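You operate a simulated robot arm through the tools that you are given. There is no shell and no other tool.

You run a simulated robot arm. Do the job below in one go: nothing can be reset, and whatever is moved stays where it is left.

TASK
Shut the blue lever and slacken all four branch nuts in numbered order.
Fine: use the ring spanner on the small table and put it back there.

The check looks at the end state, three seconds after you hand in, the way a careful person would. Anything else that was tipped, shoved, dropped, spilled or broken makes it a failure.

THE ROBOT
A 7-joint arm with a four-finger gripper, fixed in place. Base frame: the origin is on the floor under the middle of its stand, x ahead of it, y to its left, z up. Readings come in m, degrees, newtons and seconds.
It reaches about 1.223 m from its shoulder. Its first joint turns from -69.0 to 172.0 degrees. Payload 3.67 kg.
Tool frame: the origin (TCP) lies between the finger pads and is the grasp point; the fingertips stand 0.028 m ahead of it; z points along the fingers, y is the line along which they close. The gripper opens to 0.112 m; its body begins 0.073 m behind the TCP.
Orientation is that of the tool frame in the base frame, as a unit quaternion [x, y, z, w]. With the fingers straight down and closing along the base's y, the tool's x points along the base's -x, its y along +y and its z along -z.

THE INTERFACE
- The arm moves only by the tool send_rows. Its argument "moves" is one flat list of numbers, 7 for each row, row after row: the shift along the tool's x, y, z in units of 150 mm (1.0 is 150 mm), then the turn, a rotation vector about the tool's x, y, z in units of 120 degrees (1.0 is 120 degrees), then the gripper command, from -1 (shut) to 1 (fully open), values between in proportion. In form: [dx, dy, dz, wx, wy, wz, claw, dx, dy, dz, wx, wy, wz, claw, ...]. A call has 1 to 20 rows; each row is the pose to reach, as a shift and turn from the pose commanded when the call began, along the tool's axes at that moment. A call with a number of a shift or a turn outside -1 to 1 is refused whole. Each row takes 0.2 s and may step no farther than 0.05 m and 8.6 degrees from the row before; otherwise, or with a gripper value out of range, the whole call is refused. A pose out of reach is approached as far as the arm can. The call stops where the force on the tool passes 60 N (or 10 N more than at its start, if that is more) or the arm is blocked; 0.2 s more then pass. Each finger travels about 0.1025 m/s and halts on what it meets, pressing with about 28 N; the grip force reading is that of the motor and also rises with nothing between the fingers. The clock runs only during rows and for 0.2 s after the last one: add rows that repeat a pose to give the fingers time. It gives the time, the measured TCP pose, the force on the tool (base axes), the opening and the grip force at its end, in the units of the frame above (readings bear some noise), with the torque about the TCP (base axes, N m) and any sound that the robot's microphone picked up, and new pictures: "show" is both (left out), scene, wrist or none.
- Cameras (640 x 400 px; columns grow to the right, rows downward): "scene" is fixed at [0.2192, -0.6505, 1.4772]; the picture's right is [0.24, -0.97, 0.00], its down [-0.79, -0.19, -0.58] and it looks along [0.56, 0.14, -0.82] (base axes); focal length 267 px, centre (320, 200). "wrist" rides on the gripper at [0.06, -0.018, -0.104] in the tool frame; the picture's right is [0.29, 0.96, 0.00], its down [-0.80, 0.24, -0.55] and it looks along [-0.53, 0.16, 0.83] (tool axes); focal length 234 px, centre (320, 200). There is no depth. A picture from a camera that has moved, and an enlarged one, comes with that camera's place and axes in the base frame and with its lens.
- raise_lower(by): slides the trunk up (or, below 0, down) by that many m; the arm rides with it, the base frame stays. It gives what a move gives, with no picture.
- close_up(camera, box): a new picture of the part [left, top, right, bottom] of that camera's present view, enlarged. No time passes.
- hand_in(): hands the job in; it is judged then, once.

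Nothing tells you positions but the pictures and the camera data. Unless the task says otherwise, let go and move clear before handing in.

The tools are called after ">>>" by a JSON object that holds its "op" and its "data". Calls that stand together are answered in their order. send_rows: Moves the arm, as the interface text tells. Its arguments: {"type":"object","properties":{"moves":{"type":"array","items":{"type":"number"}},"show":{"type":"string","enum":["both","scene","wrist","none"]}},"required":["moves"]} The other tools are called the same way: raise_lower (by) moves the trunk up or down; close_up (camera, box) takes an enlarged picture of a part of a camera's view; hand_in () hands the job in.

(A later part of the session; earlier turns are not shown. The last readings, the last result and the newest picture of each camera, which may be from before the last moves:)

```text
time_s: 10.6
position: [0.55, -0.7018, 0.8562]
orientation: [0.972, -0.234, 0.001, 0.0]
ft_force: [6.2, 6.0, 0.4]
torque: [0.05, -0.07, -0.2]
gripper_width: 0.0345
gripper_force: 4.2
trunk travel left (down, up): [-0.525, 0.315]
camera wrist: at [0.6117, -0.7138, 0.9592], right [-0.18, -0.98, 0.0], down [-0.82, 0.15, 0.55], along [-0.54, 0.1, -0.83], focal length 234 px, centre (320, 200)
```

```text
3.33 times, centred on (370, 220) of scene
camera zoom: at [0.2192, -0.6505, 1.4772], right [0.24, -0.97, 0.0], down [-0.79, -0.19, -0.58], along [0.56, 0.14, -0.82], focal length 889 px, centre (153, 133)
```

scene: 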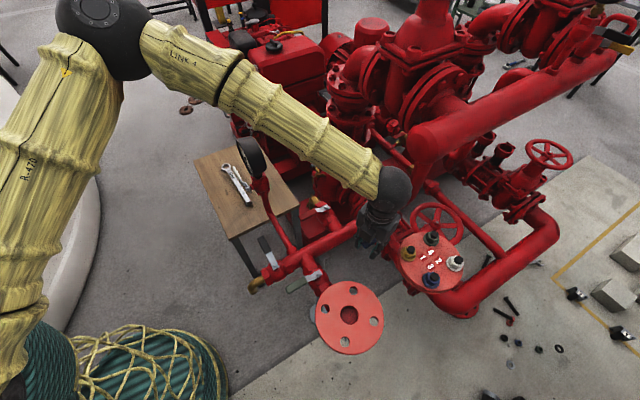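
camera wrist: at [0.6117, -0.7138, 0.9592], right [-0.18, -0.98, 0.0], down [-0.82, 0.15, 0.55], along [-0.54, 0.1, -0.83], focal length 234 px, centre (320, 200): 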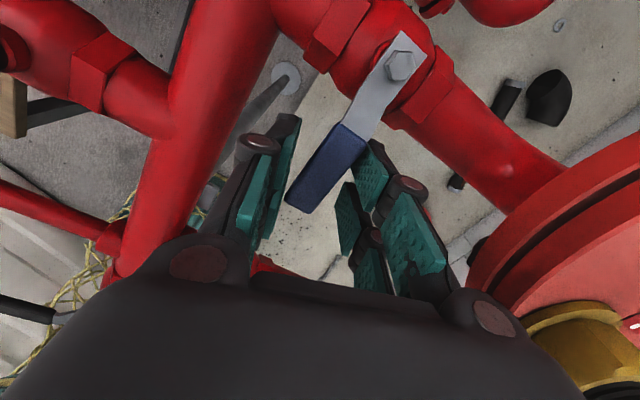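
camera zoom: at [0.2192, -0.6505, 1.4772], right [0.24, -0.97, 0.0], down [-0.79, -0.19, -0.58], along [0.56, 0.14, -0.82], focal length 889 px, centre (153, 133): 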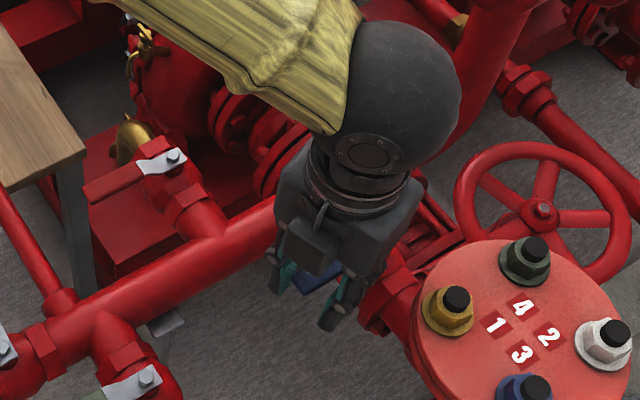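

The lever has turned about 90° and the force has risen to about 8 N, which suggests it's near its stop. I'll nudge it 4° further to confirm.

>>> {"op": "send_rows", "data": {"moves": [-0.004, 0.015, 0, 0, 0, -0.0167, -0.464, -0.008, 0.03, 0, 0, 0, -0.0333, -0.464]}}

>>> {"op": "close_up", "data": {"camera": "wrist", "box": [180, 0, 460, 260]}}

```text
time_s: 11.2
position: [0.5473, -0.7049, 0.856]
orientation: [0.98, -0.199, 0.001, 0.0]
ft_force: [15.7, 18.3, -1.6]
torque: [0.09, -0.14, -0.47]
gripper_width: 0.042
gripper_force: 11.3
trunk travel left (down, up): [-0.525, 0.315]
camera wrist: at [0.6095, -0.7123, 0.959], right [-0.11, -0.99, 0.0], down [-0.83, 0.09, 0.55], along [-0.55, 0.06, -0.83], focal length 234 px, centre (320, 200)
```

scene: 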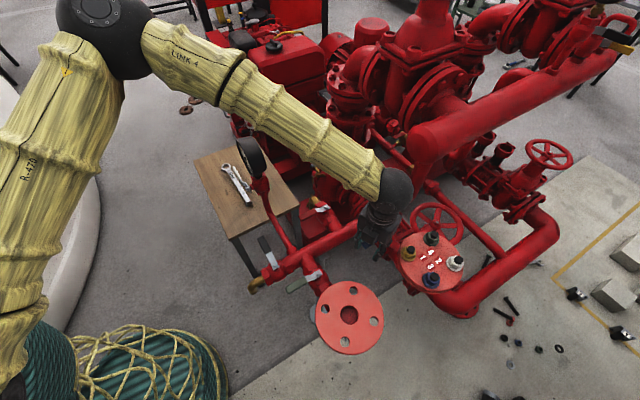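
wrist: 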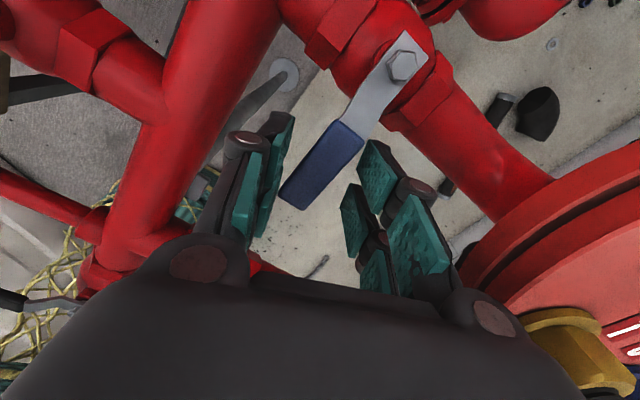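

```text
1.54 times, centred on (320, 130) of wrist
camera zoom: at [0.6095, -0.7123, 0.959], right [-0.11, -0.99, 0.0], down [-0.83, 0.09, 0.55], along [-0.55, 0.06, -0.83], focal length 360 px, centre (320, 308)
```

zoom: 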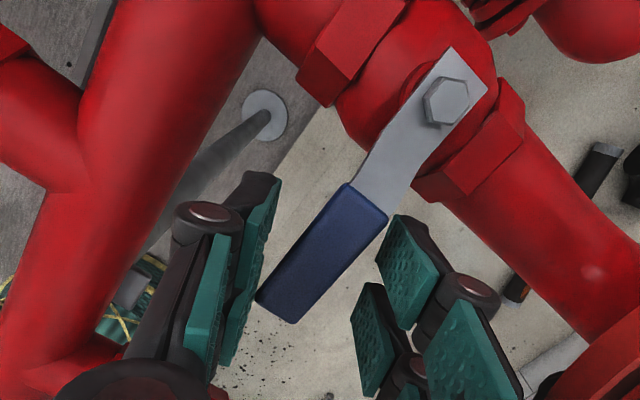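

The force climbed to 24 N with the lever no longer moving, so it's against its stop and shut. I'll open the jaws slightly and lift straight up.

>>> {"op": "send_rows", "data": {"moves": [0, -0.02, 0, 0, 0, 0, -0.05, 0, -0.02, 0, 0, 0, 0, -0.05, 0, -0.02, -0.15, 0, 0, 0, -0.05, 0, -0.02, -0.4, 0, 0, 0, -0.05, 0, -0.02, -0.7, 0, 0, 0, -0.05, 0, -0.02, -1.0, 0, 0, 0, -0.05]}}

>>> {"op": "close_up", "data": {"camera": "wrist", "box": [240, 0, 560, 200]}}

>>> {"op": "close_up", "data": {"camera": "scene", "box": [310, 160, 430, 280]}}

```text
time_s: 12.6
position: [0.5468, -0.704, 1.0075]
orientation: [0.98, -0.2, 0.001, 0.001]
ft_force: [-0.3, -0.1, -0.2]
torque: [-0.02, 0.01, 0.01]
gripper_width: 0.0535
gripper_force: 0.2
trunk travel left (down, up): [-0.525, 0.315]
camera wrist: at [0.6084, -0.711, 1.1102], right [-0.11, -0.99, 0.0], down [-0.83, 0.09, 0.55], along [-0.55, 0.06, -0.83], focal length 234 px, centre (320, 200)
```

scene: 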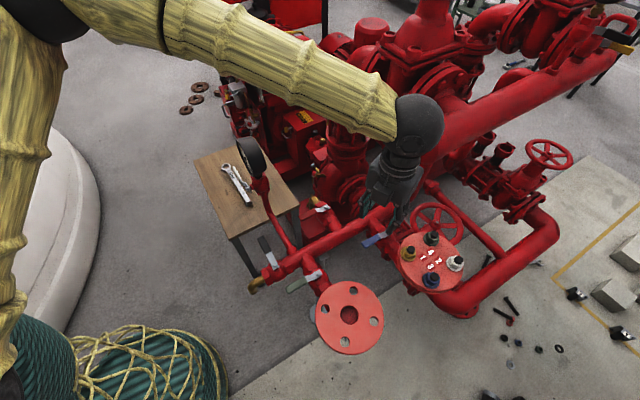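
wrist: 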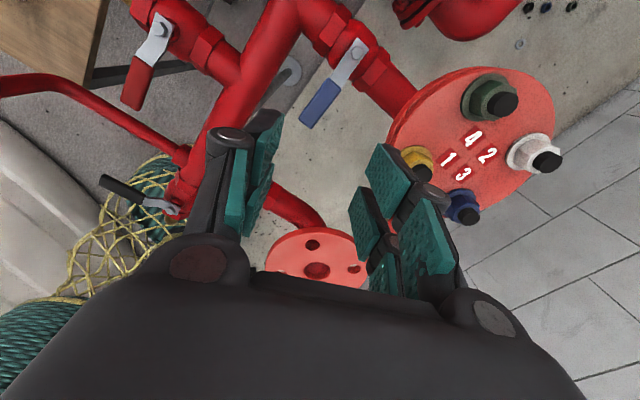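

```text
2.00 times, centred on (400, 100) of wrist
camera zoom: at [0.6084, -0.711, 1.1102], right [-0.11, -0.99, 0.0], down [-0.83, 0.09, 0.55], along [-0.55, 0.06, -0.83], focal length 468 px, centre (160, 400)
```

zoom: 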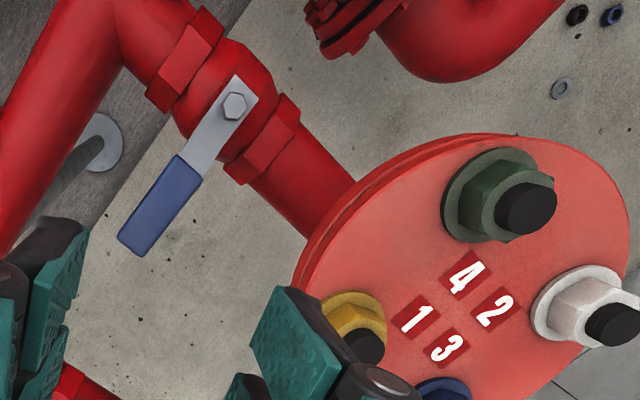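

```text
3.33 times, centred on (370, 220) of scene
camera zoom: at [0.2192, -0.6505, 1.4772], right [0.24, -0.97, 0.0], down [-0.79, -0.19, -0.58], along [0.56, 0.14, -0.82], focal length 889 px, centre (153, 133)
```

zoom: 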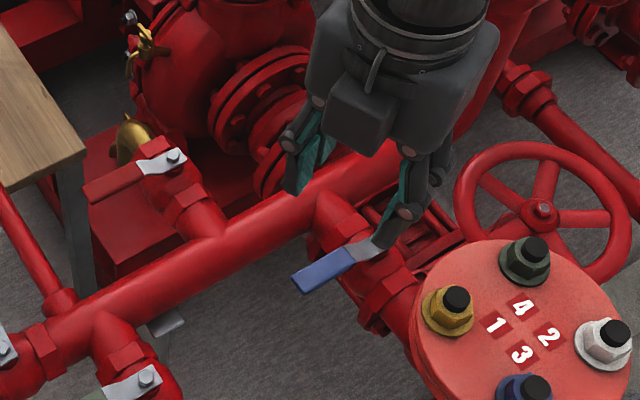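

The blue lever is shut, lying parallel to the header like the other closed ones. Next I swing the arm back, turning the wrist, on a path that clears the gauge at about [0.58, -0.41, z up to 1.12], and head for the spanner.

>>> {"op": "send_rows", "data": {"moves": [-0.068, -0.049, -0.038, 0, 0, 0.0655, 0, -0.136, -0.097, -0.076, 0, 0, 0.131, 0, -0.205, -0.146, -0.114, 0, 0, 0.1965, 0, -0.273, -0.195, -0.152, 0, 0, 0.262, 0, -0.341, -0.243, -0.19, 0, 0, 0.3275, 0, -0.409, -0.292, -0.228, 0, 0, 0.393, 0, -0.478, -0.341, -0.267, 0, 0, 0.4585, 0, -0.546, -0.389, -0.305, 0, 0, 0.524, 0, -0.614, -0.438, -0.343, 0, 0, 0.5895, 0, -0.682, -0.486, -0.381, 0, 0, 0.655, 0, -0.75, -0.535, -0.419, 0, 0, 0.7205, 0, -0.819, -0.584, -0.457, 0, 0, 0.786, 0, -0.887, -0.632, -0.495, 0, 0, 0.8515, 0, -0.955, -0.681, -0.533, 0, 0, 0.917, 0]}}

```text
time_s: 15.6
position: [0.4544, -0.5534, 1.0841]
orientation: [-0.396, 0.918, -0.002, 0.001]
ft_force: [-1.0, 0.3, -0.1]
torque: [-0.01, -0.03, 0.0]
gripper_width: 0.0561
gripper_force: 0.1
trunk travel left (down, up): [-0.525, 0.315]
camera wrist: at [0.4268, -0.6092, 1.1881], right [-0.89, 0.45, 0.0], down [0.37, 0.75, 0.55], along [0.25, 0.49, -0.83], focal length 234 px, centre (320, 200)
```

scene: 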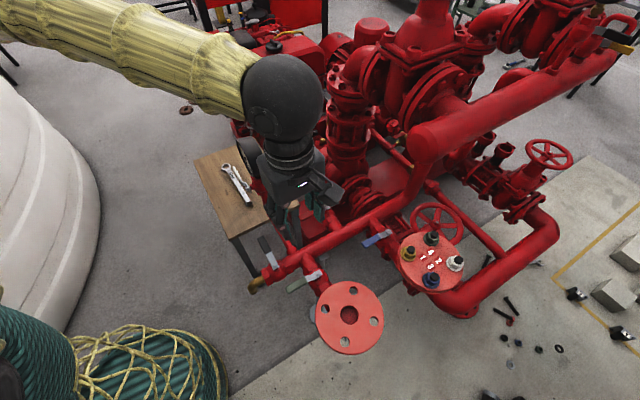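
wrist: 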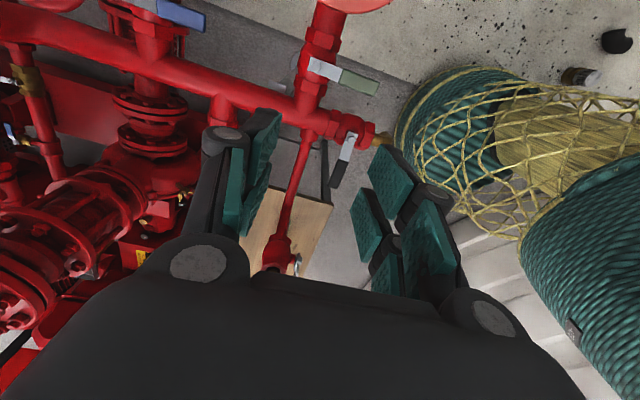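

The wrist is now turned to match the spanner handle. I'll pass the gauge on the robot's side.

>>> {"op": "send_rows", "data": {"moves": [-0.156, 0.248, 0, 0, 0, 0, 0, -0.312, 0.496, 0, 0, 0, 0, 0, -0.468, 0.743, 0, 0, 0, 0, 0, -0.624, 0.991, 0, 0, 0, 0, 0]}}

```text
time_s: 16.2
position: [0.3933, -0.4823, 0.9343]
orientation: [-0.375, 0.903, 0.088, -0.19]
ft_force: [-0.6, -0.3, 0.0]
torque: [-0.01, -0.09, 0.01]
gripper_width: 0.056
gripper_force: 0.0
trunk travel left (down, up): [-0.525, 0.315]
stopped in row 3: the arm was blocked; the commanded pose is now the measured one
camera wrist: at [0.4081, -0.5394, 1.04], right [-0.8, 0.47, 0.37], down [0.59, 0.73, 0.36], along [-0.1, 0.5, -0.86], focal length 234 px, centre (320, 200)
```

scene: 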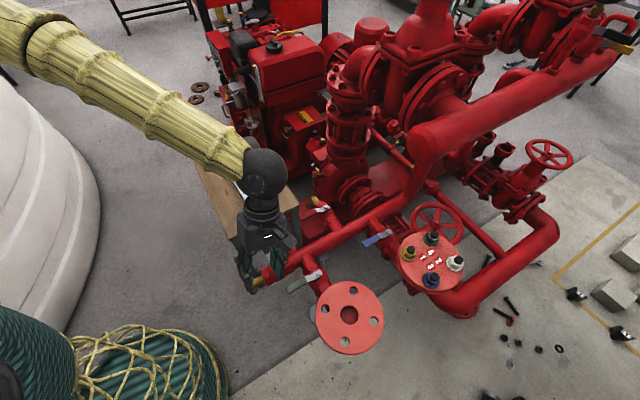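
wrist: 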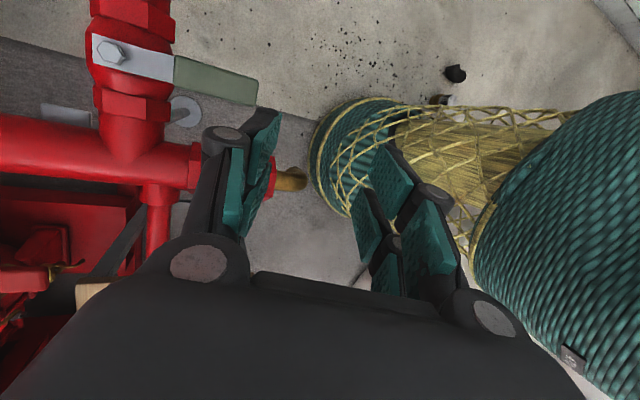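

The arm was blocked and ended up low and tilted near the header's end, with no contact force. Before doing anything else, I'll check closely that nothing was touched and work out what blocked it.

>>> {"op": "close_up", "data": {"camera": "scene", "box": [180, 140, 340, 300]}}

>>> {"op": "close_up", "data": {"camera": "scene", "box": [0, 0, 320, 240]}}

>>> {"op": "close_up", "data": {"camera": "wrist", "box": [40, 0, 400, 300]}}

```text
2.50 times, centred on (260, 220) of scene
camera zoom: at [0.2192, -0.6505, 1.4772], right [0.24, -0.97, 0.0], down [-0.79, -0.19, -0.58], along [0.56, 0.14, -0.82], focal length 667 px, centre (470, 150)
```

zoom: 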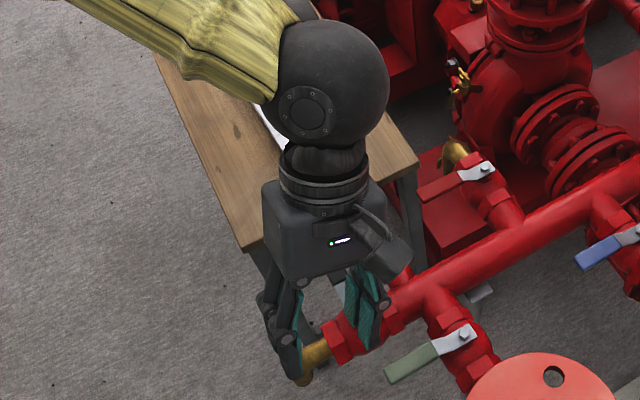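

```text
1.67 times, centred on (160, 120) of scene
camera zoom: at [0.2192, -0.6505, 1.4772], right [0.24, -0.97, 0.0], down [-0.79, -0.19, -0.58], along [0.56, 0.14, -0.82], focal length 445 px, centre (587, 333)
```

zoom: 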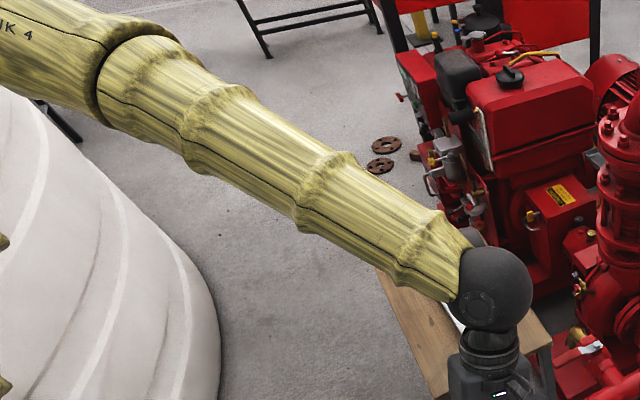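

```text
1.33 times, centred on (220, 150) of wrist
camera zoom: at [0.4081, -0.5394, 1.04], right [-0.8, 0.47, 0.37], down [0.59, 0.73, 0.36], along [-0.1, 0.5, -0.86], focal length 312 px, centre (453, 267)
```

zoom: 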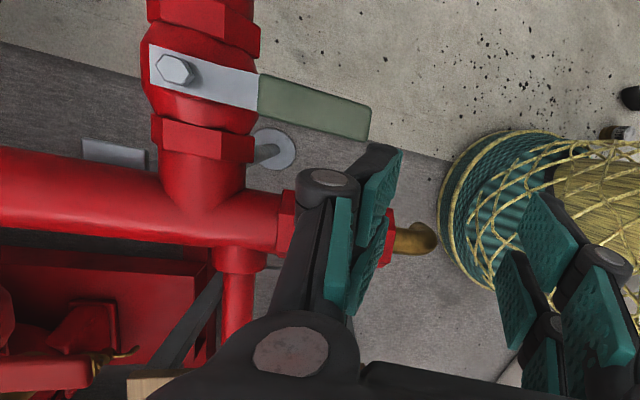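

Nothing looks disturbed: the fingertips are at z≈0.90, about 5 cm above the black valve, and the force reads zero. The arm had folded too tightly at the elbow, so I'll raise the trunk for height and then straighten the tool.

>>> {"op": "raise_lower", "data": {"by": 0.2}}

>>> {"op": "close_up", "data": {"camera": "scene", "box": [160, 100, 400, 300]}}

>>> {"op": "close_up", "data": {"camera": "wrist", "box": [0, 0, 640, 400]}}

```text
time_s: 18.4
position: [0.3938, -0.4821, 1.1342]
orientation: [-0.375, 0.903, 0.089, -0.191]
ft_force: [-0.3, 0.0, 0.2]
torque: [0.02, -0.02, 0.01]
gripper_width: 0.056
gripper_force: 0.1
trunk travel left (down, up): [-0.725, 0.115]
```

```text
2.00 times, centred on (280, 200) of scene
camera zoom: at [0.2192, -0.6505, 1.4772], right [0.24, -0.97, 0.0], down [-0.79, -0.19, -0.58], along [0.56, 0.14, -0.82], focal length 534 px, centre (400, 200)
```

zoom: 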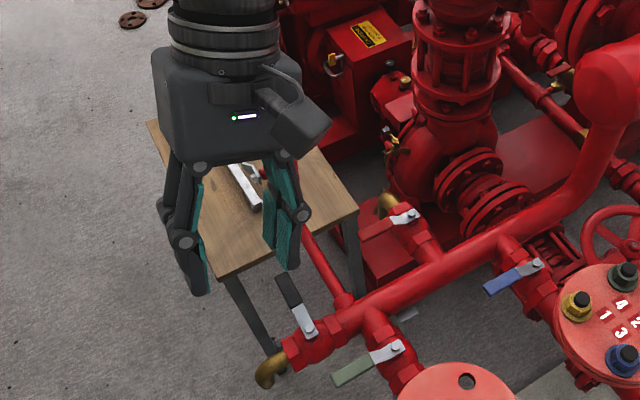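

```text
1.00 times, centred on (320, 200) of wrist (not enlarged: the box is as wide or as high as the picture)
camera zoom: at [0.4106, -0.539, 1.239], right [-0.8, 0.47, 0.37], down [0.59, 0.73, 0.36], along [-0.1, 0.5, -0.86], focal length 234 px, centre (320, 200)
```

zoom: 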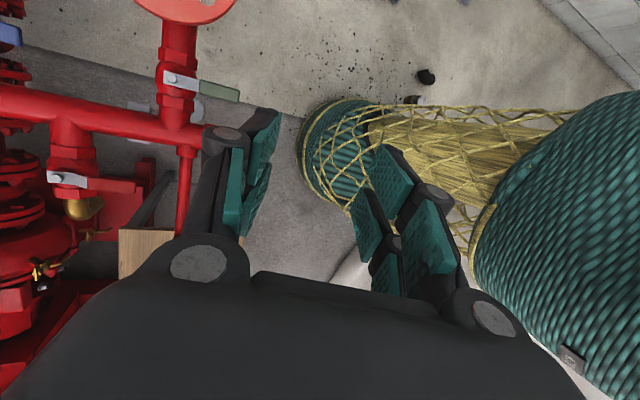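

All levers are where they should be. Now I'll straighten the tool to vertical while moving a little outward and up.

>>> {"op": "send_rows", "data": {"moves": [0.0175, -0.116, -0.154, 0.0378, -0.0337, -0.0032, 0, 0.035, -0.2325, -0.3075, 0.0757, -0.0674, -0.0064, 0, 0.0525, -0.349, -0.461, 0.1135, -0.1011, -0.0096, 0, 0.07, -0.465, -0.615, 0.1513, -0.1348, -0.0128, 0]}}

```text
time_s: 19.4
position: [0.4708, -0.5404, 1.2008]
orientation: [-0.398, 0.917, -0.001, 0.002]
ft_force: [0.1, -0.1, 0.0]
torque: [0.01, -0.02, -0.03]
gripper_width: 0.0562
gripper_force: 0.0
trunk travel left (down, up): [-0.725, 0.115]
camera wrist: at [0.4437, -0.597, 1.3038], right [-0.9, 0.45, 0.0], down [0.37, 0.75, 0.56], along [0.25, 0.5, -0.83], focal length 234 px, centre (320, 200)
```

scene: 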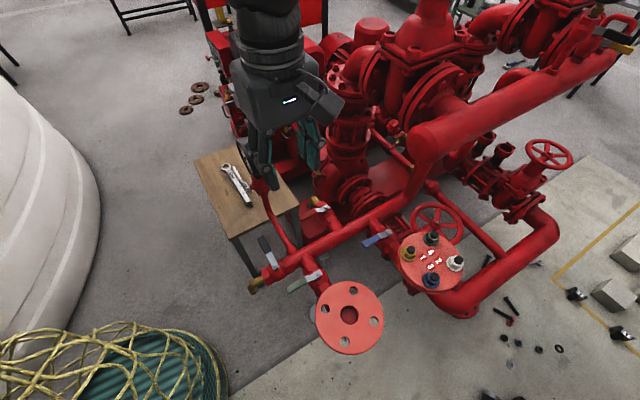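
wrist: 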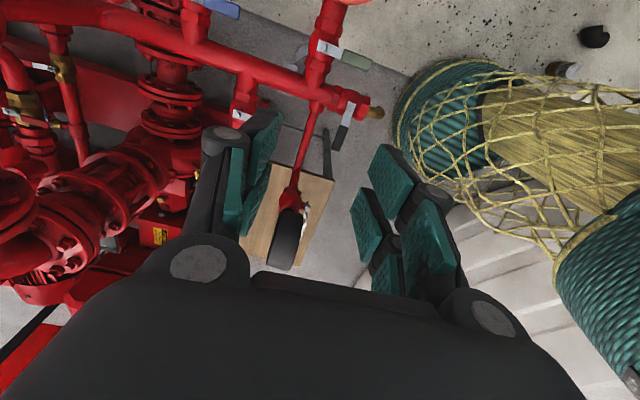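

The tool is vertical again. I'll pass over the gauge (top ≈1.13) at TCP height 1.25, heading toward the table.

>>> {"op": "send_rows", "data": {"moves": [0, 0, -0.2, 0, 0, 0, 0, -0.15, -0.01, -0.333, 0, 0, 0, 0, -0.4, -0.03, -0.333, 0, 0, 0, 0, -0.65, -0.05, -0.333, 0, 0, 0, 0, -0.9, -0.07, -0.333, 0, 0, 0, 0]}}

```text
time_s: 20.4
position: [0.5117, -0.4865, 1.1461]
orientation: [-0.381, 0.918, 0.05, -0.097]
ft_force: [0.4, 0.4, 0.1]
torque: [0.02, 0.04, -0.03]
gripper_width: 0.0559
gripper_force: 0.1
trunk travel left (down, up): [-0.725, 0.115]
stopped in row 5: the arm was blocked; the commanded pose is now the measured one
camera wrist: at [0.5071, -0.5443, 1.2521], right [-0.86, 0.47, 0.2], down [0.51, 0.72, 0.47], along [0.08, 0.5, -0.86], focal length 234 px, centre (320, 200)
```

scene: 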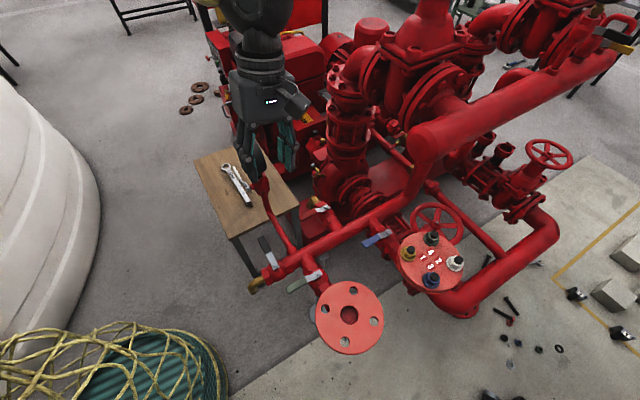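
wrist: 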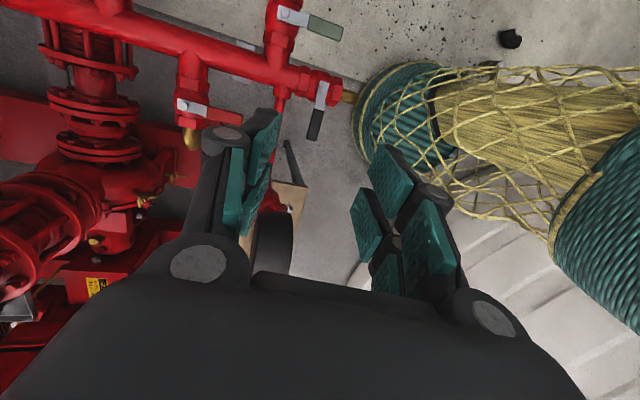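

The arm balked again when moving left, and the hand sagged near the gauge without touching it (force ≈0). I'll raise the trunk 0.1 m more to get clear of the gauge, then level the hand.

>>> {"op": "raise_lower", "data": {"by": 0.11}}

>>> {"op": "close_up", "data": {"camera": "scene", "box": [0, 0, 640, 400]}}

>>> {"op": "close_up", "data": {"camera": "scene", "box": [180, 80, 340, 280]}}

```text
time_s: 21.9
position: [0.5139, -0.4863, 1.256]
orientation: [-0.38, 0.918, 0.052, -0.096]
ft_force: [0.0, -0.4, -0.3]
torque: [0.0, 0.02, -0.01]
gripper_width: 0.0561
gripper_force: 0.2
trunk travel left (down, up): [-0.835, 0.005]
```

```text
1.00 times, centred on (320, 200) of scene (not enlarged: the box is as wide or as high as the picture)
camera zoom: at [0.2192, -0.6505, 1.4772], right [0.24, -0.97, 0.0], down [-0.79, -0.19, -0.58], along [0.56, 0.14, -0.82], focal length 267 px, centre (320, 200)
```

zoom: 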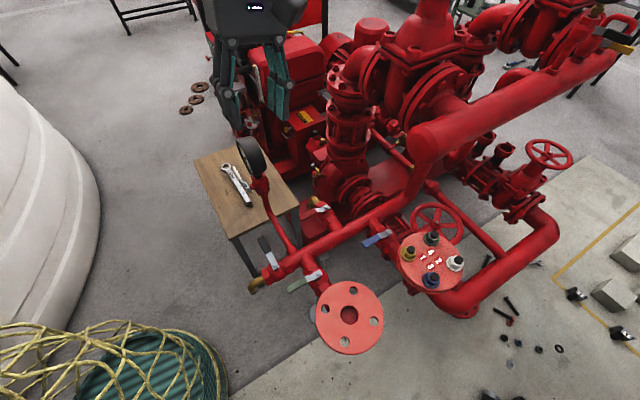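

```text
2.00 times, centred on (260, 180) of scene
camera zoom: at [0.2192, -0.6505, 1.4772], right [0.24, -0.97, 0.0], down [-0.79, -0.19, -0.58], along [0.56, 0.14, -0.82], focal length 534 px, centre (440, 240)
```

zoom: 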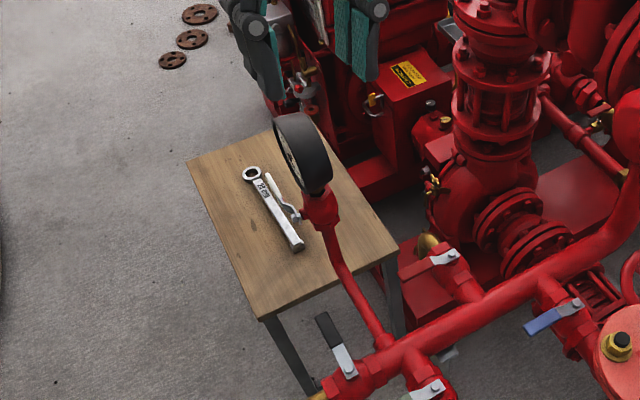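

Everything is undisturbed and the hand is clear of the gauge. Now I level the hand in place.

>>> {"op": "send_rows", "data": {"moves": [0, 0, 0, 0.0274, -0.0215, -0.0054, 0, 0, 0, 0, 0.0548, -0.0429, -0.0108, 0, 0, 0, 0, 0.0822, -0.0644, -0.0162, 0], "show": "none"}}

```text
time_s: 22.7
position: [0.5066, -0.4925, 1.2455]
orientation: [-0.393, 0.92, 0.005, -0.008]
ft_force: [-0.3, 0.0, 0.1]
torque: [-0.01, -0.04, -0.01]
gripper_width: 0.0562
gripper_force: 0.0
trunk travel left (down, up): [-0.835, 0.005]
```

The hand is level at [0.507, -0.4925, 1.2455]. The arm seems to be at a joint limit when going left, so I'll try crossing slowly in 10 mm steps, turning with the base direction so it can rearrange its elbow.

>>> {"op": "send_rows", "data": {"moves": [-0.0667, 0, 0, 0, 0, -0.0067, 0, -0.1333, 0, 0, 0, 0, -0.0133, 0, -0.2, 0, 0, 0, 0, -0.02, 0, -0.2667, 0, 0, 0, 0, -0.0267, 0, -0.3333, 0, 0, 0, 0, -0.0333, 0, -0.4, 0, 0, 0, 0, -0.04, 0]}}

```text
time_s: 24.1
position: [0.5163, -0.4555, 1.1878]
orientation: [-0.423, 0.903, 0.033, -0.064]
ft_force: [-0.4, 0.6, -0.2]
torque: [0.0, -0.04, -0.02]
gripper_width: 0.056
gripper_force: 0.0
trunk travel left (down, up): [-0.835, 0.005]
stopped in row 6: the arm was blocked; the commanded pose is now the measured one
camera wrist: at [0.5075, -0.5145, 1.2925], right [-0.91, 0.39, 0.14], down [0.4, 0.76, 0.51], along [0.1, 0.52, -0.85], focal length 234 px, centre (320, 200)
```

scene: 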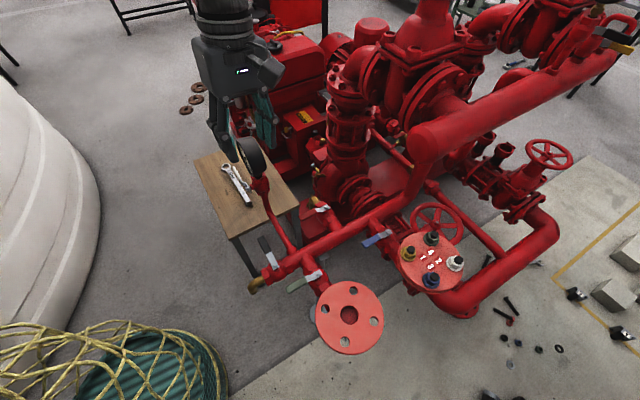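
wrist: 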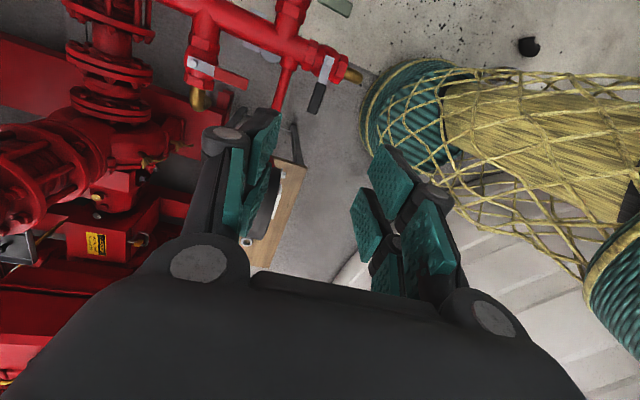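

The hand lagged again near the same bearing, and the sag is a pitch about the shoulder while the elbow tries to re-pose. I'll go on in very small slow steps: first level the hand and rise 5 cm here.

>>> {"op": "send_rows", "data": {"moves": [0.0036, 0.0048, -0.041, 0.0068, -0.0053, 0, 0, 0.0073, 0.0095, -0.082, 0.0136, -0.0105, 0, 0, 0.0109, 0.0143, -0.123, 0.0204, -0.0158, 0, 0, 0.0145, 0.019, -0.1645, 0.0273, -0.021, 0, 0, 0.0181, 0.0238, -0.206, 0.0341, -0.0263, 0, 0, 0.0218, 0.0285, -0.247, 0.0409, -0.0316, 0, 0, 0.0254, 0.0333, -0.288, 0.0477, -0.0368, 0, 0, 0.029, 0.038, -0.329, 0.0545, -0.0421, 0, 0, 0.029, 0.038, -0.329, 0.0545, -0.0421, 0, 0], "show": "scene"}}

```text
time_s: 26.2
position: [0.4933, -0.4679, 1.2077]
orientation: [-0.408, 0.913, 0.023, -0.021]
ft_force: [-0.2, 0.0, 0.0]
torque: [0.01, -0.02, -0.03]
gripper_width: 0.056
gripper_force: 0.0
trunk travel left (down, up): [-0.835, 0.005]
stopped in row 9: the arm was blocked; the commanded pose is now the measured one
```

scene: 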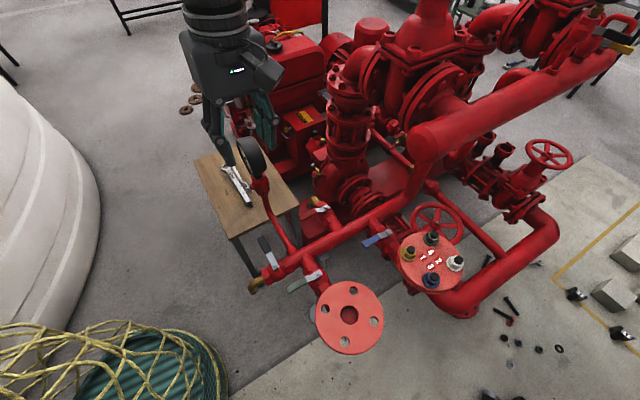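

The hand can't cross to the left while the arm is this folded; the elbow is against the first joint's limit. I'll retreat right to the known-good region, then go around with the arm stretched farther out, where the elbow swings much less.

>>> {"op": "send_rows", "data": {"moves": [0.06, -0.15, -0.054, 0.0047, -0.0016, 0, 0, 0.121, -0.301, -0.109, 0.0094, -0.0031, 0, 0, 0.181, -0.451, -0.163, 0.0141, -0.0047, 0, 0, 0.241, -0.602, -0.218, 0.0189, -0.0062, 0, 0, 0.302, -0.752, -0.272, 0.0236, -0.0078, 0, 0, 0.362, -0.903, -0.327, 0.0283, -0.0093, 0, 0]}}

```text
time_s: 27.6
position: [0.5627, -0.5984, 1.2536]
orientation: [-0.41, 0.912, -0.001, 0.001]
ft_force: [-0.3, 0.2, -0.4]
torque: [-0.02, 0.0, 0.02]
gripper_width: 0.0563
gripper_force: 0.1
trunk travel left (down, up): [-0.835, 0.005]
camera wrist: at [0.5369, -0.6561, 1.356], right [-0.91, 0.42, -0.01], down [0.35, 0.76, 0.55], along [0.24, 0.5, -0.83], focal length 234 px, centre (320, 200)
```

scene: 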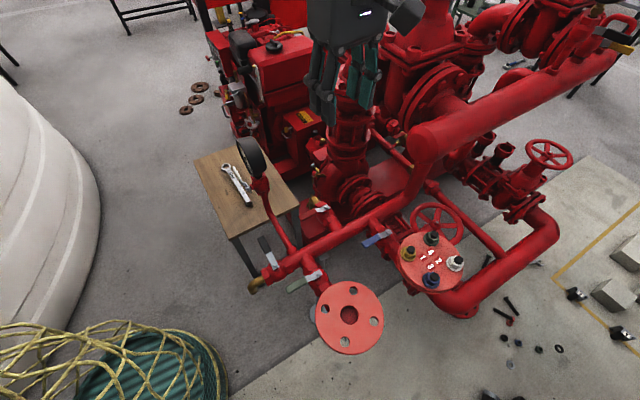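
wrist: 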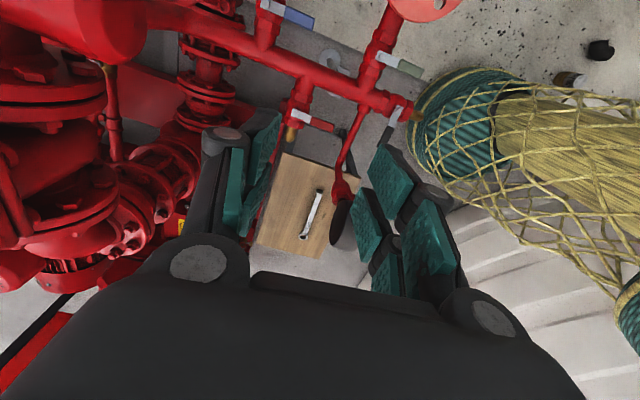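

I'm back in a good pose with a clear view of the table, and the spanner shows between the fingers. I'll zoom in to locate it more accurately.

>>> {"op": "close_up", "data": {"camera": "wrist", "box": [250, 140, 370, 265]}}

>>> {"op": "close_up", "data": {"camera": "scene", "box": [210, 150, 270, 220]}}

>>> {"op": "close_up", "data": {"camera": "wrist", "box": [0, 0, 300, 260]}}

```text
3.20 times, centred on (310, 202) of wrist
camera zoom: at [0.5369, -0.6561, 1.356], right [-0.91, 0.42, -0.01], down [0.35, 0.76, 0.55], along [0.24, 0.5, -0.83], focal length 749 px, centre (352, 192)
```

zoom: 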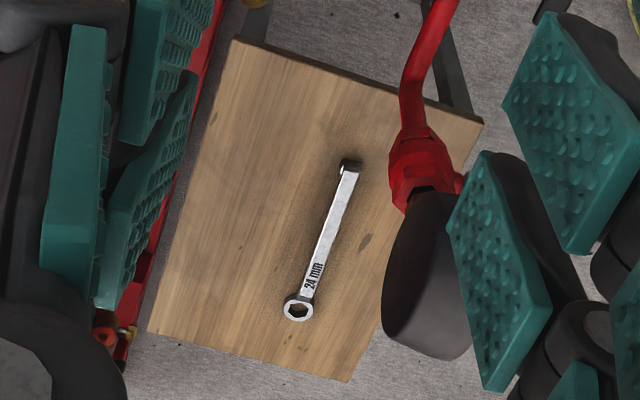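

```text
5.71 times, centred on (240, 185) of scene
camera zoom: at [0.2192, -0.6505, 1.4772], right [0.24, -0.97, 0.0], down [-0.79, -0.19, -0.58], along [0.56, 0.14, -0.82], focal length 1524 px, centre (777, 286)
```

zoom: 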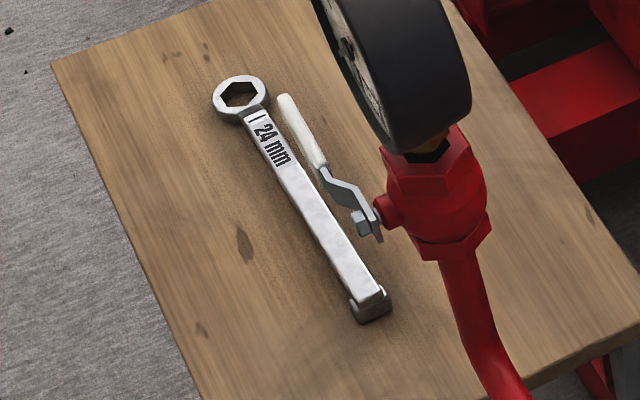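

```text
1.54 times, centred on (150, 130) of wrist
camera zoom: at [0.5369, -0.6561, 1.356], right [-0.91, 0.42, -0.01], down [0.35, 0.76, 0.55], along [0.24, 0.5, -0.83], focal length 360 px, centre (582, 308)
```

zoom: 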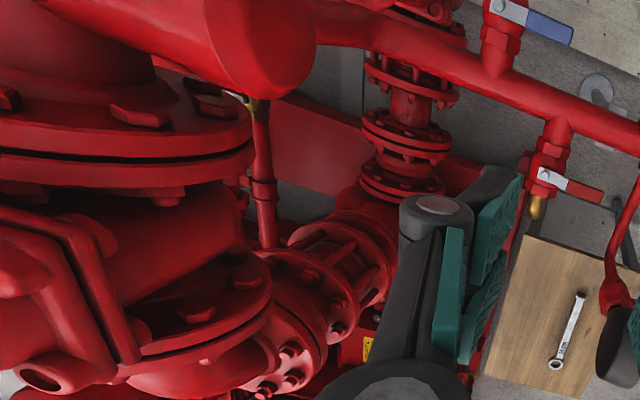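

The spanner runs from its handle end at about [0.748, -0.224, 0.58] to its ring at about [0.913, -0.039, 0.573]. Before stretching the arm out around the gauge, I need to check how tall the pump parts on that side are.

>>> {"op": "close_up", "data": {"camera": "scene", "box": [300, 0, 520, 170]}}

>>> {"op": "close_up", "data": {"camera": "wrist", "box": [0, 0, 210, 200]}}

```text
2.35 times, centred on (410, 85) of scene
camera zoom: at [0.2192, -0.6505, 1.4772], right [0.24, -0.97, 0.0], down [-0.79, -0.19, -0.58], along [0.56, 0.14, -0.82], focal length 628 px, centre (108, 471)
```

zoom: 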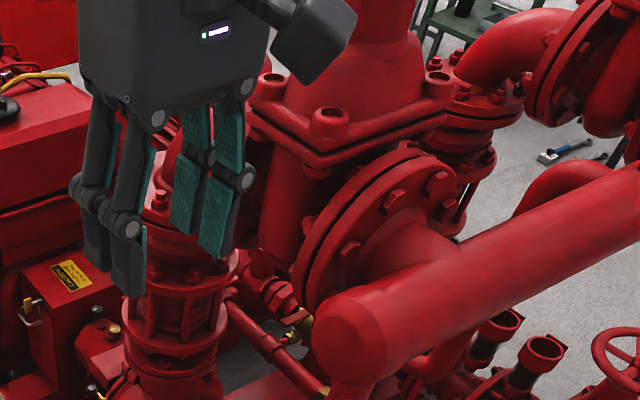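

```text
2.00 times, centred on (105, 100) of wrist
camera zoom: at [0.5369, -0.6561, 1.356], right [-0.91, 0.42, -0.01], down [0.35, 0.76, 0.55], along [0.24, 0.5, -0.83], focal length 468 px, centre (750, 400)
```

zoom: 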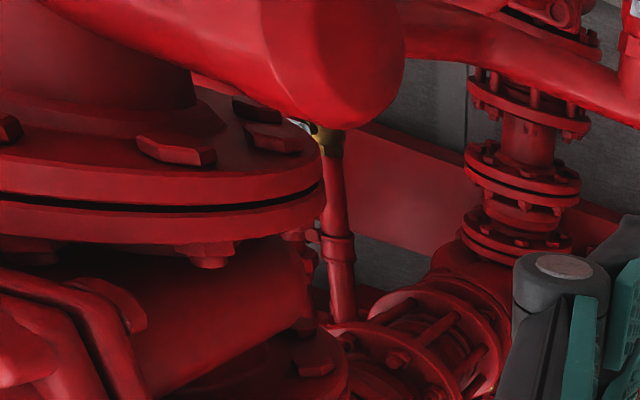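

A tall gate valve stands at x≥0.89 for y between about -0.72 and -0.62, and everything else near my path is lower than z 1.1. I'll stretch outward along the corridor between the gauge and that valve, staying at z≈1.25.

>>> {"op": "send_rows", "data": {"moves": [-0.205, -0.123, 0, 0, 0, -0.0167, 0, -0.41, -0.247, 0, 0, 0, -0.0333, 0, -0.616, -0.37, 0, 0, 0, -0.05, 0, -0.821, -0.493, 0, 0, 0, -0.0667, 0]}}

```text
time_s: 28.6
position: [0.702, -0.5535, 1.253]
orientation: [-0.473, 0.881, -0.003, 0.001]
ft_force: [0.9, -0.1, 0.5]
torque: [0.0, -0.01, -0.01]
gripper_width: 0.0559
gripper_force: 0.1
trunk travel left (down, up): [-0.835, 0.005]
camera wrist: at [0.6851, -0.6129, 1.3559], right [-0.96, 0.29, 0.0], down [0.24, 0.8, 0.55], along [0.16, 0.53, -0.83], focal length 234 px, centre (320, 200)
```

scene: 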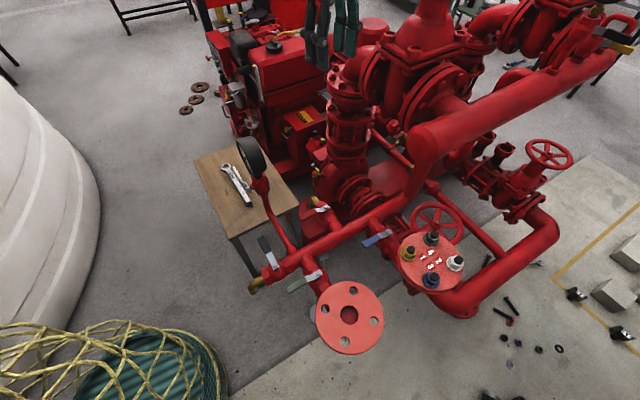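
wrist: 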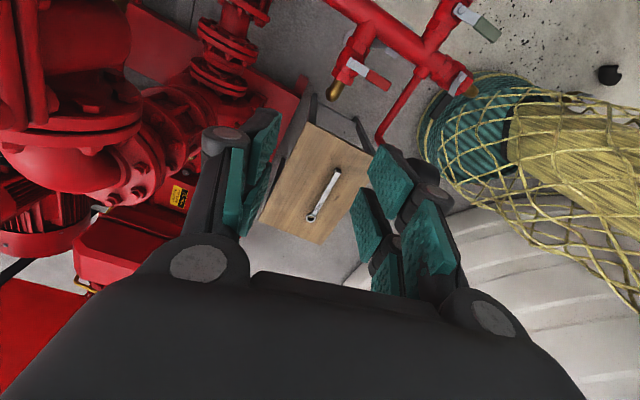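

That worked well at larger reach. I'll continue in smaller steps toward [0.80, -0.49].

>>> {"op": "send_rows", "data": {"moves": [-0.09, -0.0385, 0, 0, 0, -0.0071, 0, -0.179, -0.077, 0, 0, 0, -0.0142, 0, -0.269, -0.1155, 0, 0, 0, -0.0213, 0, -0.3585, -0.154, 0, 0, 0, -0.0284, 0, -0.448, -0.1925, 0, 0, 0, -0.0354, 0, -0.538, -0.231, 0, 0, 0, -0.0425, 0, -0.627, -0.2695, 0, 0, 0, -0.0496, 0, -0.717, -0.308, 0, 0, 0, -0.0567, 0]}}

```text
time_s: 30.4
position: [0.7991, -0.4906, 1.2538]
orientation: [-0.524, 0.852, -0.002, 0.001]
ft_force: [0.3, 0.3, -1.0]
torque: [-0.02, 0.04, -0.01]
gripper_width: 0.0556
gripper_force: 0.1
trunk travel left (down, up): [-0.835, 0.005]
camera wrist: at [0.7889, -0.5518, 1.357], right [-0.98, 0.17, 0.0], down [0.14, 0.82, 0.55], along [0.1, 0.54, -0.83], focal length 234 px, centre (320, 200)
```

scene: 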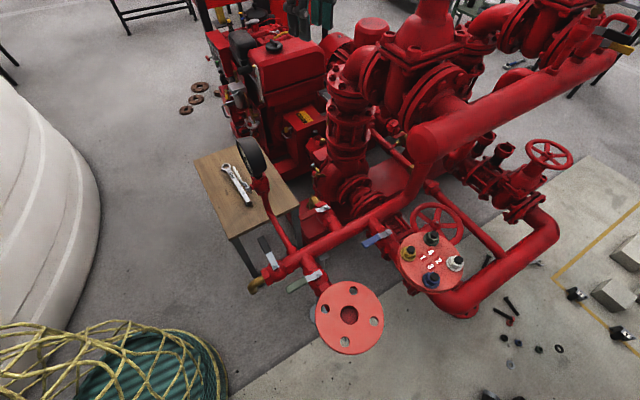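
wrist: 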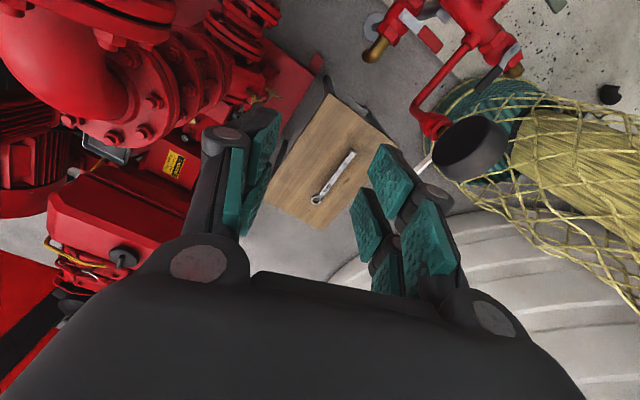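

The arm follows fine here. I'll carry on slowly to [0.88, -0.40], past the bearing where it balked before.

>>> {"op": "send_rows", "data": {"moves": [-0.0653, -0.0175, 0, 0, 0, -0.0049, 0, -0.1305, -0.035, 0, 0, 0, -0.0097, 0, -0.1958, -0.0525, 0, 0, 0, -0.0146, 0, -0.261, -0.07, 0, 0, 0, -0.0194, 0, -0.3263, -0.0875, 0, 0, 0, -0.0243, 0, -0.3915, -0.105, 0, 0, 0, -0.0292, 0, -0.4568, -0.1225, 0, 0, 0, -0.034, 0, -0.522, -0.14, 0, 0, 0, -0.0389, 0, -0.5873, -0.1575, 0, 0, 0, -0.0437, 0, -0.6525, -0.175, 0, 0, 0, -0.0486, 0, -0.7178, -0.1925, 0, 0, 0, -0.0534, 0, -0.783, -0.21, 0, 0, 0, -0.0583, 0]}}

```text
time_s: 33.0
position: [0.88, -0.3982, 1.2545]
orientation: [-0.576, 0.818, -0.003, 0.002]
ft_force: [0.3, -0.3, 0.1]
torque: [0.03, -0.01, -0.01]
gripper_width: 0.0559
gripper_force: 0.1
trunk travel left (down, up): [-0.835, 0.005]
camera wrist: at [0.8765, -0.4607, 1.3578], right [-1.0, 0.05, -0.01], down [0.04, 0.83, 0.55], along [0.03, 0.55, -0.83], focal length 234 px, centre (320, 200)
```

scene: 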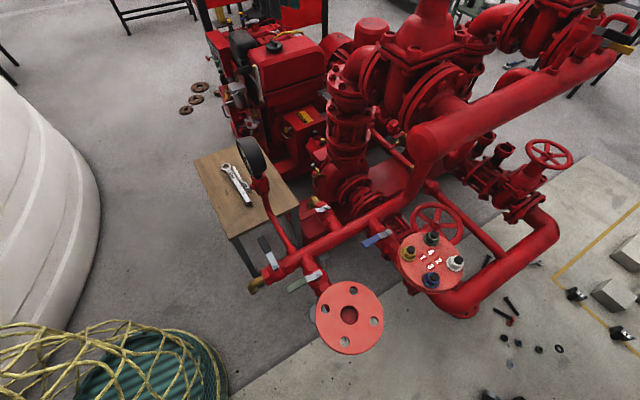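
wrist: 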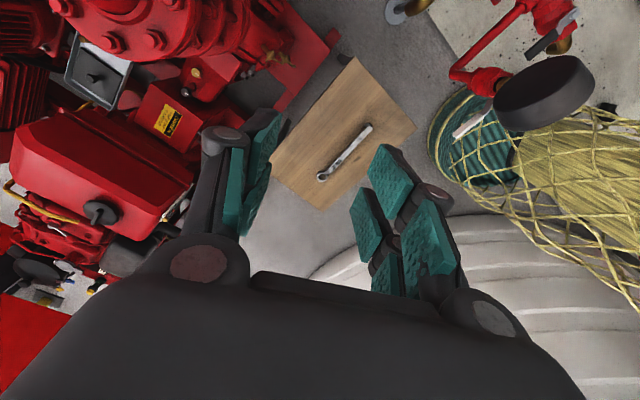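

The crossing works with the arm stretched out. The spanner is in clear view, so I'll zoom in on its ring and handle end.

>>> {"op": "close_up", "data": {"camera": "wrist", "box": [310, 160, 346, 190]}}

>>> {"op": "close_up", "data": {"camera": "wrist", "box": [340, 110, 385, 150]}}

>>> {"op": "close_up", "data": {"camera": "wrist", "box": [260, 50, 430, 215]}}

>>> {"op": "close_up", "data": {"camera": "scene", "box": [215, 155, 245, 180]}}

>>> {"op": "close_up", "data": {"camera": "scene", "box": [235, 185, 265, 215]}}

```text
13.33 times, centred on (328, 175) of wrist
camera zoom: at [0.8765, -0.4607, 1.3578], right [-1.0, 0.05, -0.01], down [0.04, 0.83, 0.55], along [0.03, 0.55, -0.83], focal length 3122 px, centre (213, 533)
```

zoom: 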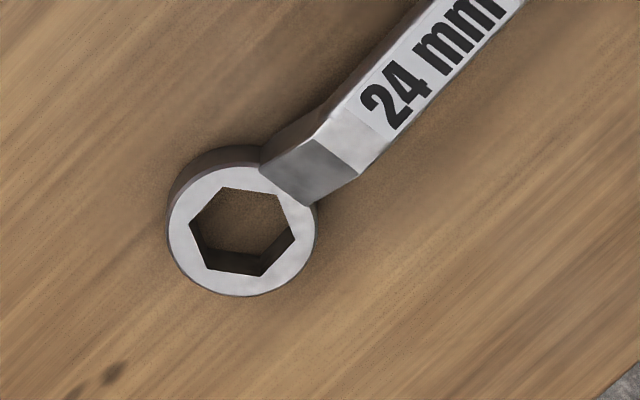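

```text
10.00 times, centred on (362, 130) of wrist
camera zoom: at [0.8765, -0.4607, 1.3578], right [-1.0, 0.05, -0.01], down [0.04, 0.83, 0.55], along [0.03, 0.55, -0.83], focal length 2342 px, centre (-105, 900)
```

zoom: 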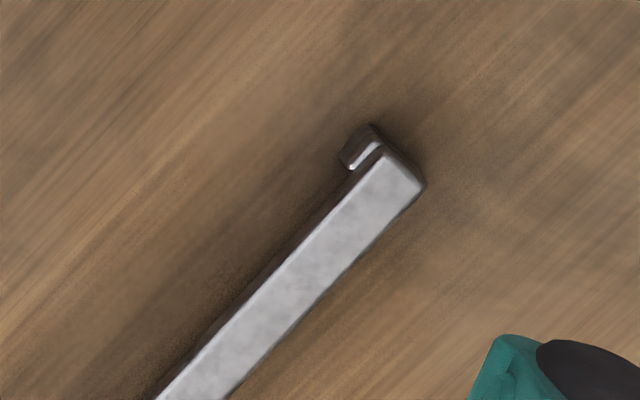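

```text
2.42 times, centred on (345, 132) of wrist
camera zoom: at [0.8765, -0.4607, 1.3578], right [-1.0, 0.05, -0.01], down [0.04, 0.83, 0.55], along [0.03, 0.55, -0.83], focal length 568 px, centre (259, 364)
```

zoom: 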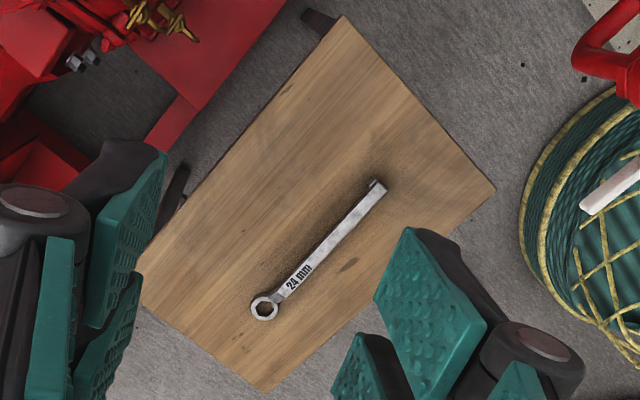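

```text
16.00 times, centred on (230, 168) of scene
camera zoom: at [0.2192, -0.6505, 1.4772], right [0.24, -0.97, 0.0], down [-0.79, -0.19, -0.58], along [0.56, 0.14, -0.82], focal length 4268 px, centre (1760, 720)
```

zoom: 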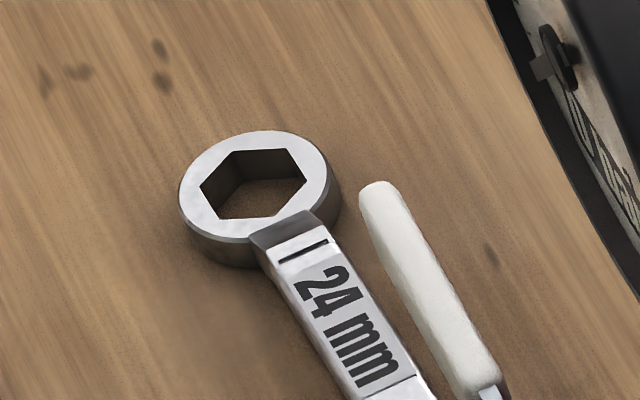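

```text
13.33 times, centred on (250, 200) of scene
camera zoom: at [0.2192, -0.6505, 1.4772], right [0.24, -0.97, 0.0], down [-0.79, -0.19, -0.58], along [0.56, 0.14, -0.82], focal length 3557 px, centre (1253, 200)
```

zoom: 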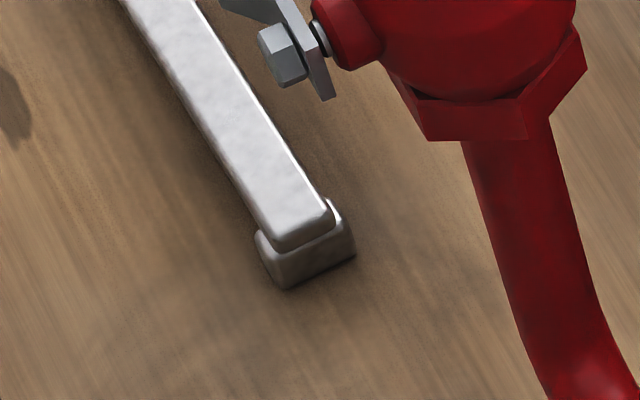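

It's a cranked ring spanner: the ring lies low at about [0.891, -0.059, top 0.604] and the raised handle ends in a foot at about [0.729, -0.238, 0.619], with a corner of the hex along the handle. For the nuts I want the handle pointing from ring toward the robot with the camera on the ring side, so I'll test here in free space how far the wrist can turn.

>>> {"op": "send_rows", "data": {"moves": [0, 0, 0, 0, 0, -0.0667, 0, 0, 0, 0, 0, 0, -0.1333, 0, 0, 0, 0, 0, 0, -0.2, 0, 0, 0, 0, 0, 0, -0.2667, 0, 0, 0, 0, 0, 0, -0.3333, 0, 0, 0, 0, 0, 0, -0.4, 0, 0, 0, 0, 0, 0, -0.4667, 0, 0, 0, 0, 0, 0, -0.5333, 0, 0, 0, 0, 0, 0, -0.6, 0, 0, 0, 0, 0, 0, -0.6667, 0, 0, 0, 0, 0, 0, -0.7333, 0, 0, 0, 0, 0, 0, -0.8, 0, 0, 0, 0, 0, 0, -0.8667, 0, 0, 0, 0, 0, 0, -0.9333, 0], "show": "wrist"}}

```text
time_s: 36.0
position: [0.879, -0.3996, 1.2534]
orientation: [1.0, 0.021, 0.003, 0.001]
ft_force: [0.2, 0.6, -0.1]
torque: [0.0, -0.02, 0.0]
gripper_width: 0.0561
gripper_force: 0.1
trunk travel left (down, up): [-0.835, 0.005]
camera wrist: at [0.938, -0.379, 1.3576], right [0.33, -0.94, 0.0], down [-0.79, -0.27, 0.55], along [-0.52, -0.18, -0.83], focal length 234 px, centre (320, 200)
```

wrist: 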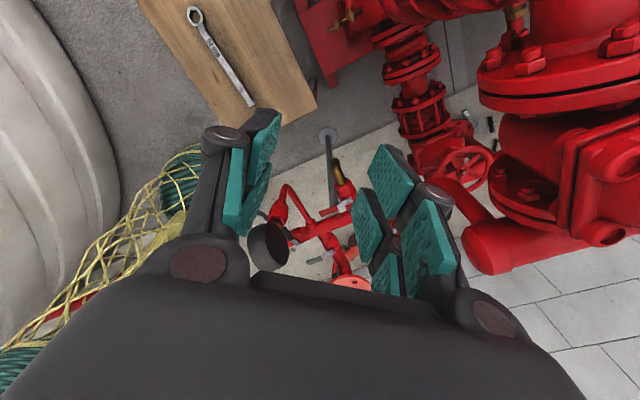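

The wrist follows so far, with yaw now about 182°. I'll continue to about 228°.

>>> {"op": "send_rows", "data": {"moves": [0, 0, 0, 0, 0, -0.0667, 0, 0, 0, 0, 0, 0, -0.1333, 0, 0, 0, 0, 0, 0, -0.2, 0, 0, 0, 0, 0, 0, -0.2667, 0, 0, 0, 0, 0, 0, -0.3333, 0, 0, 0, 0, 0, 0, -0.379, 0], "show": "wrist"}}

```text
time_s: 37.5
position: [0.8794, -0.399, 1.2544]
orientation: [0.914, 0.405, 0.002, 0.002]
ft_force: [0.5, 0.9, -0.1]
torque: [-0.01, -0.03, 0.02]
gripper_width: 0.0558
gripper_force: 0.0
trunk travel left (down, up): [-0.835, 0.005]
camera wrist: at [0.9063, -0.3427, 1.3578], right [0.9, -0.43, 0.01], down [-0.36, -0.75, 0.55], along [-0.23, -0.5, -0.83], focal length 234 px, centre (320, 200)
```

wrist: 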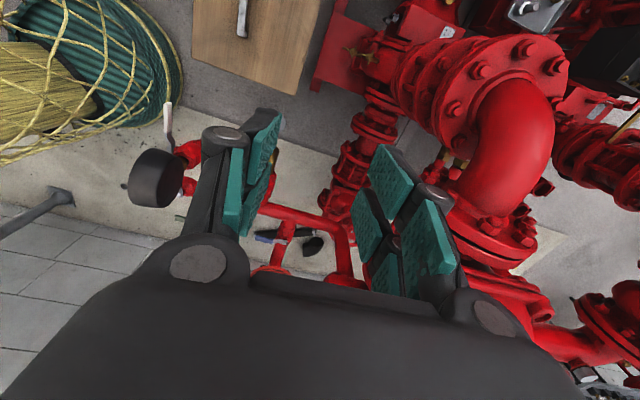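

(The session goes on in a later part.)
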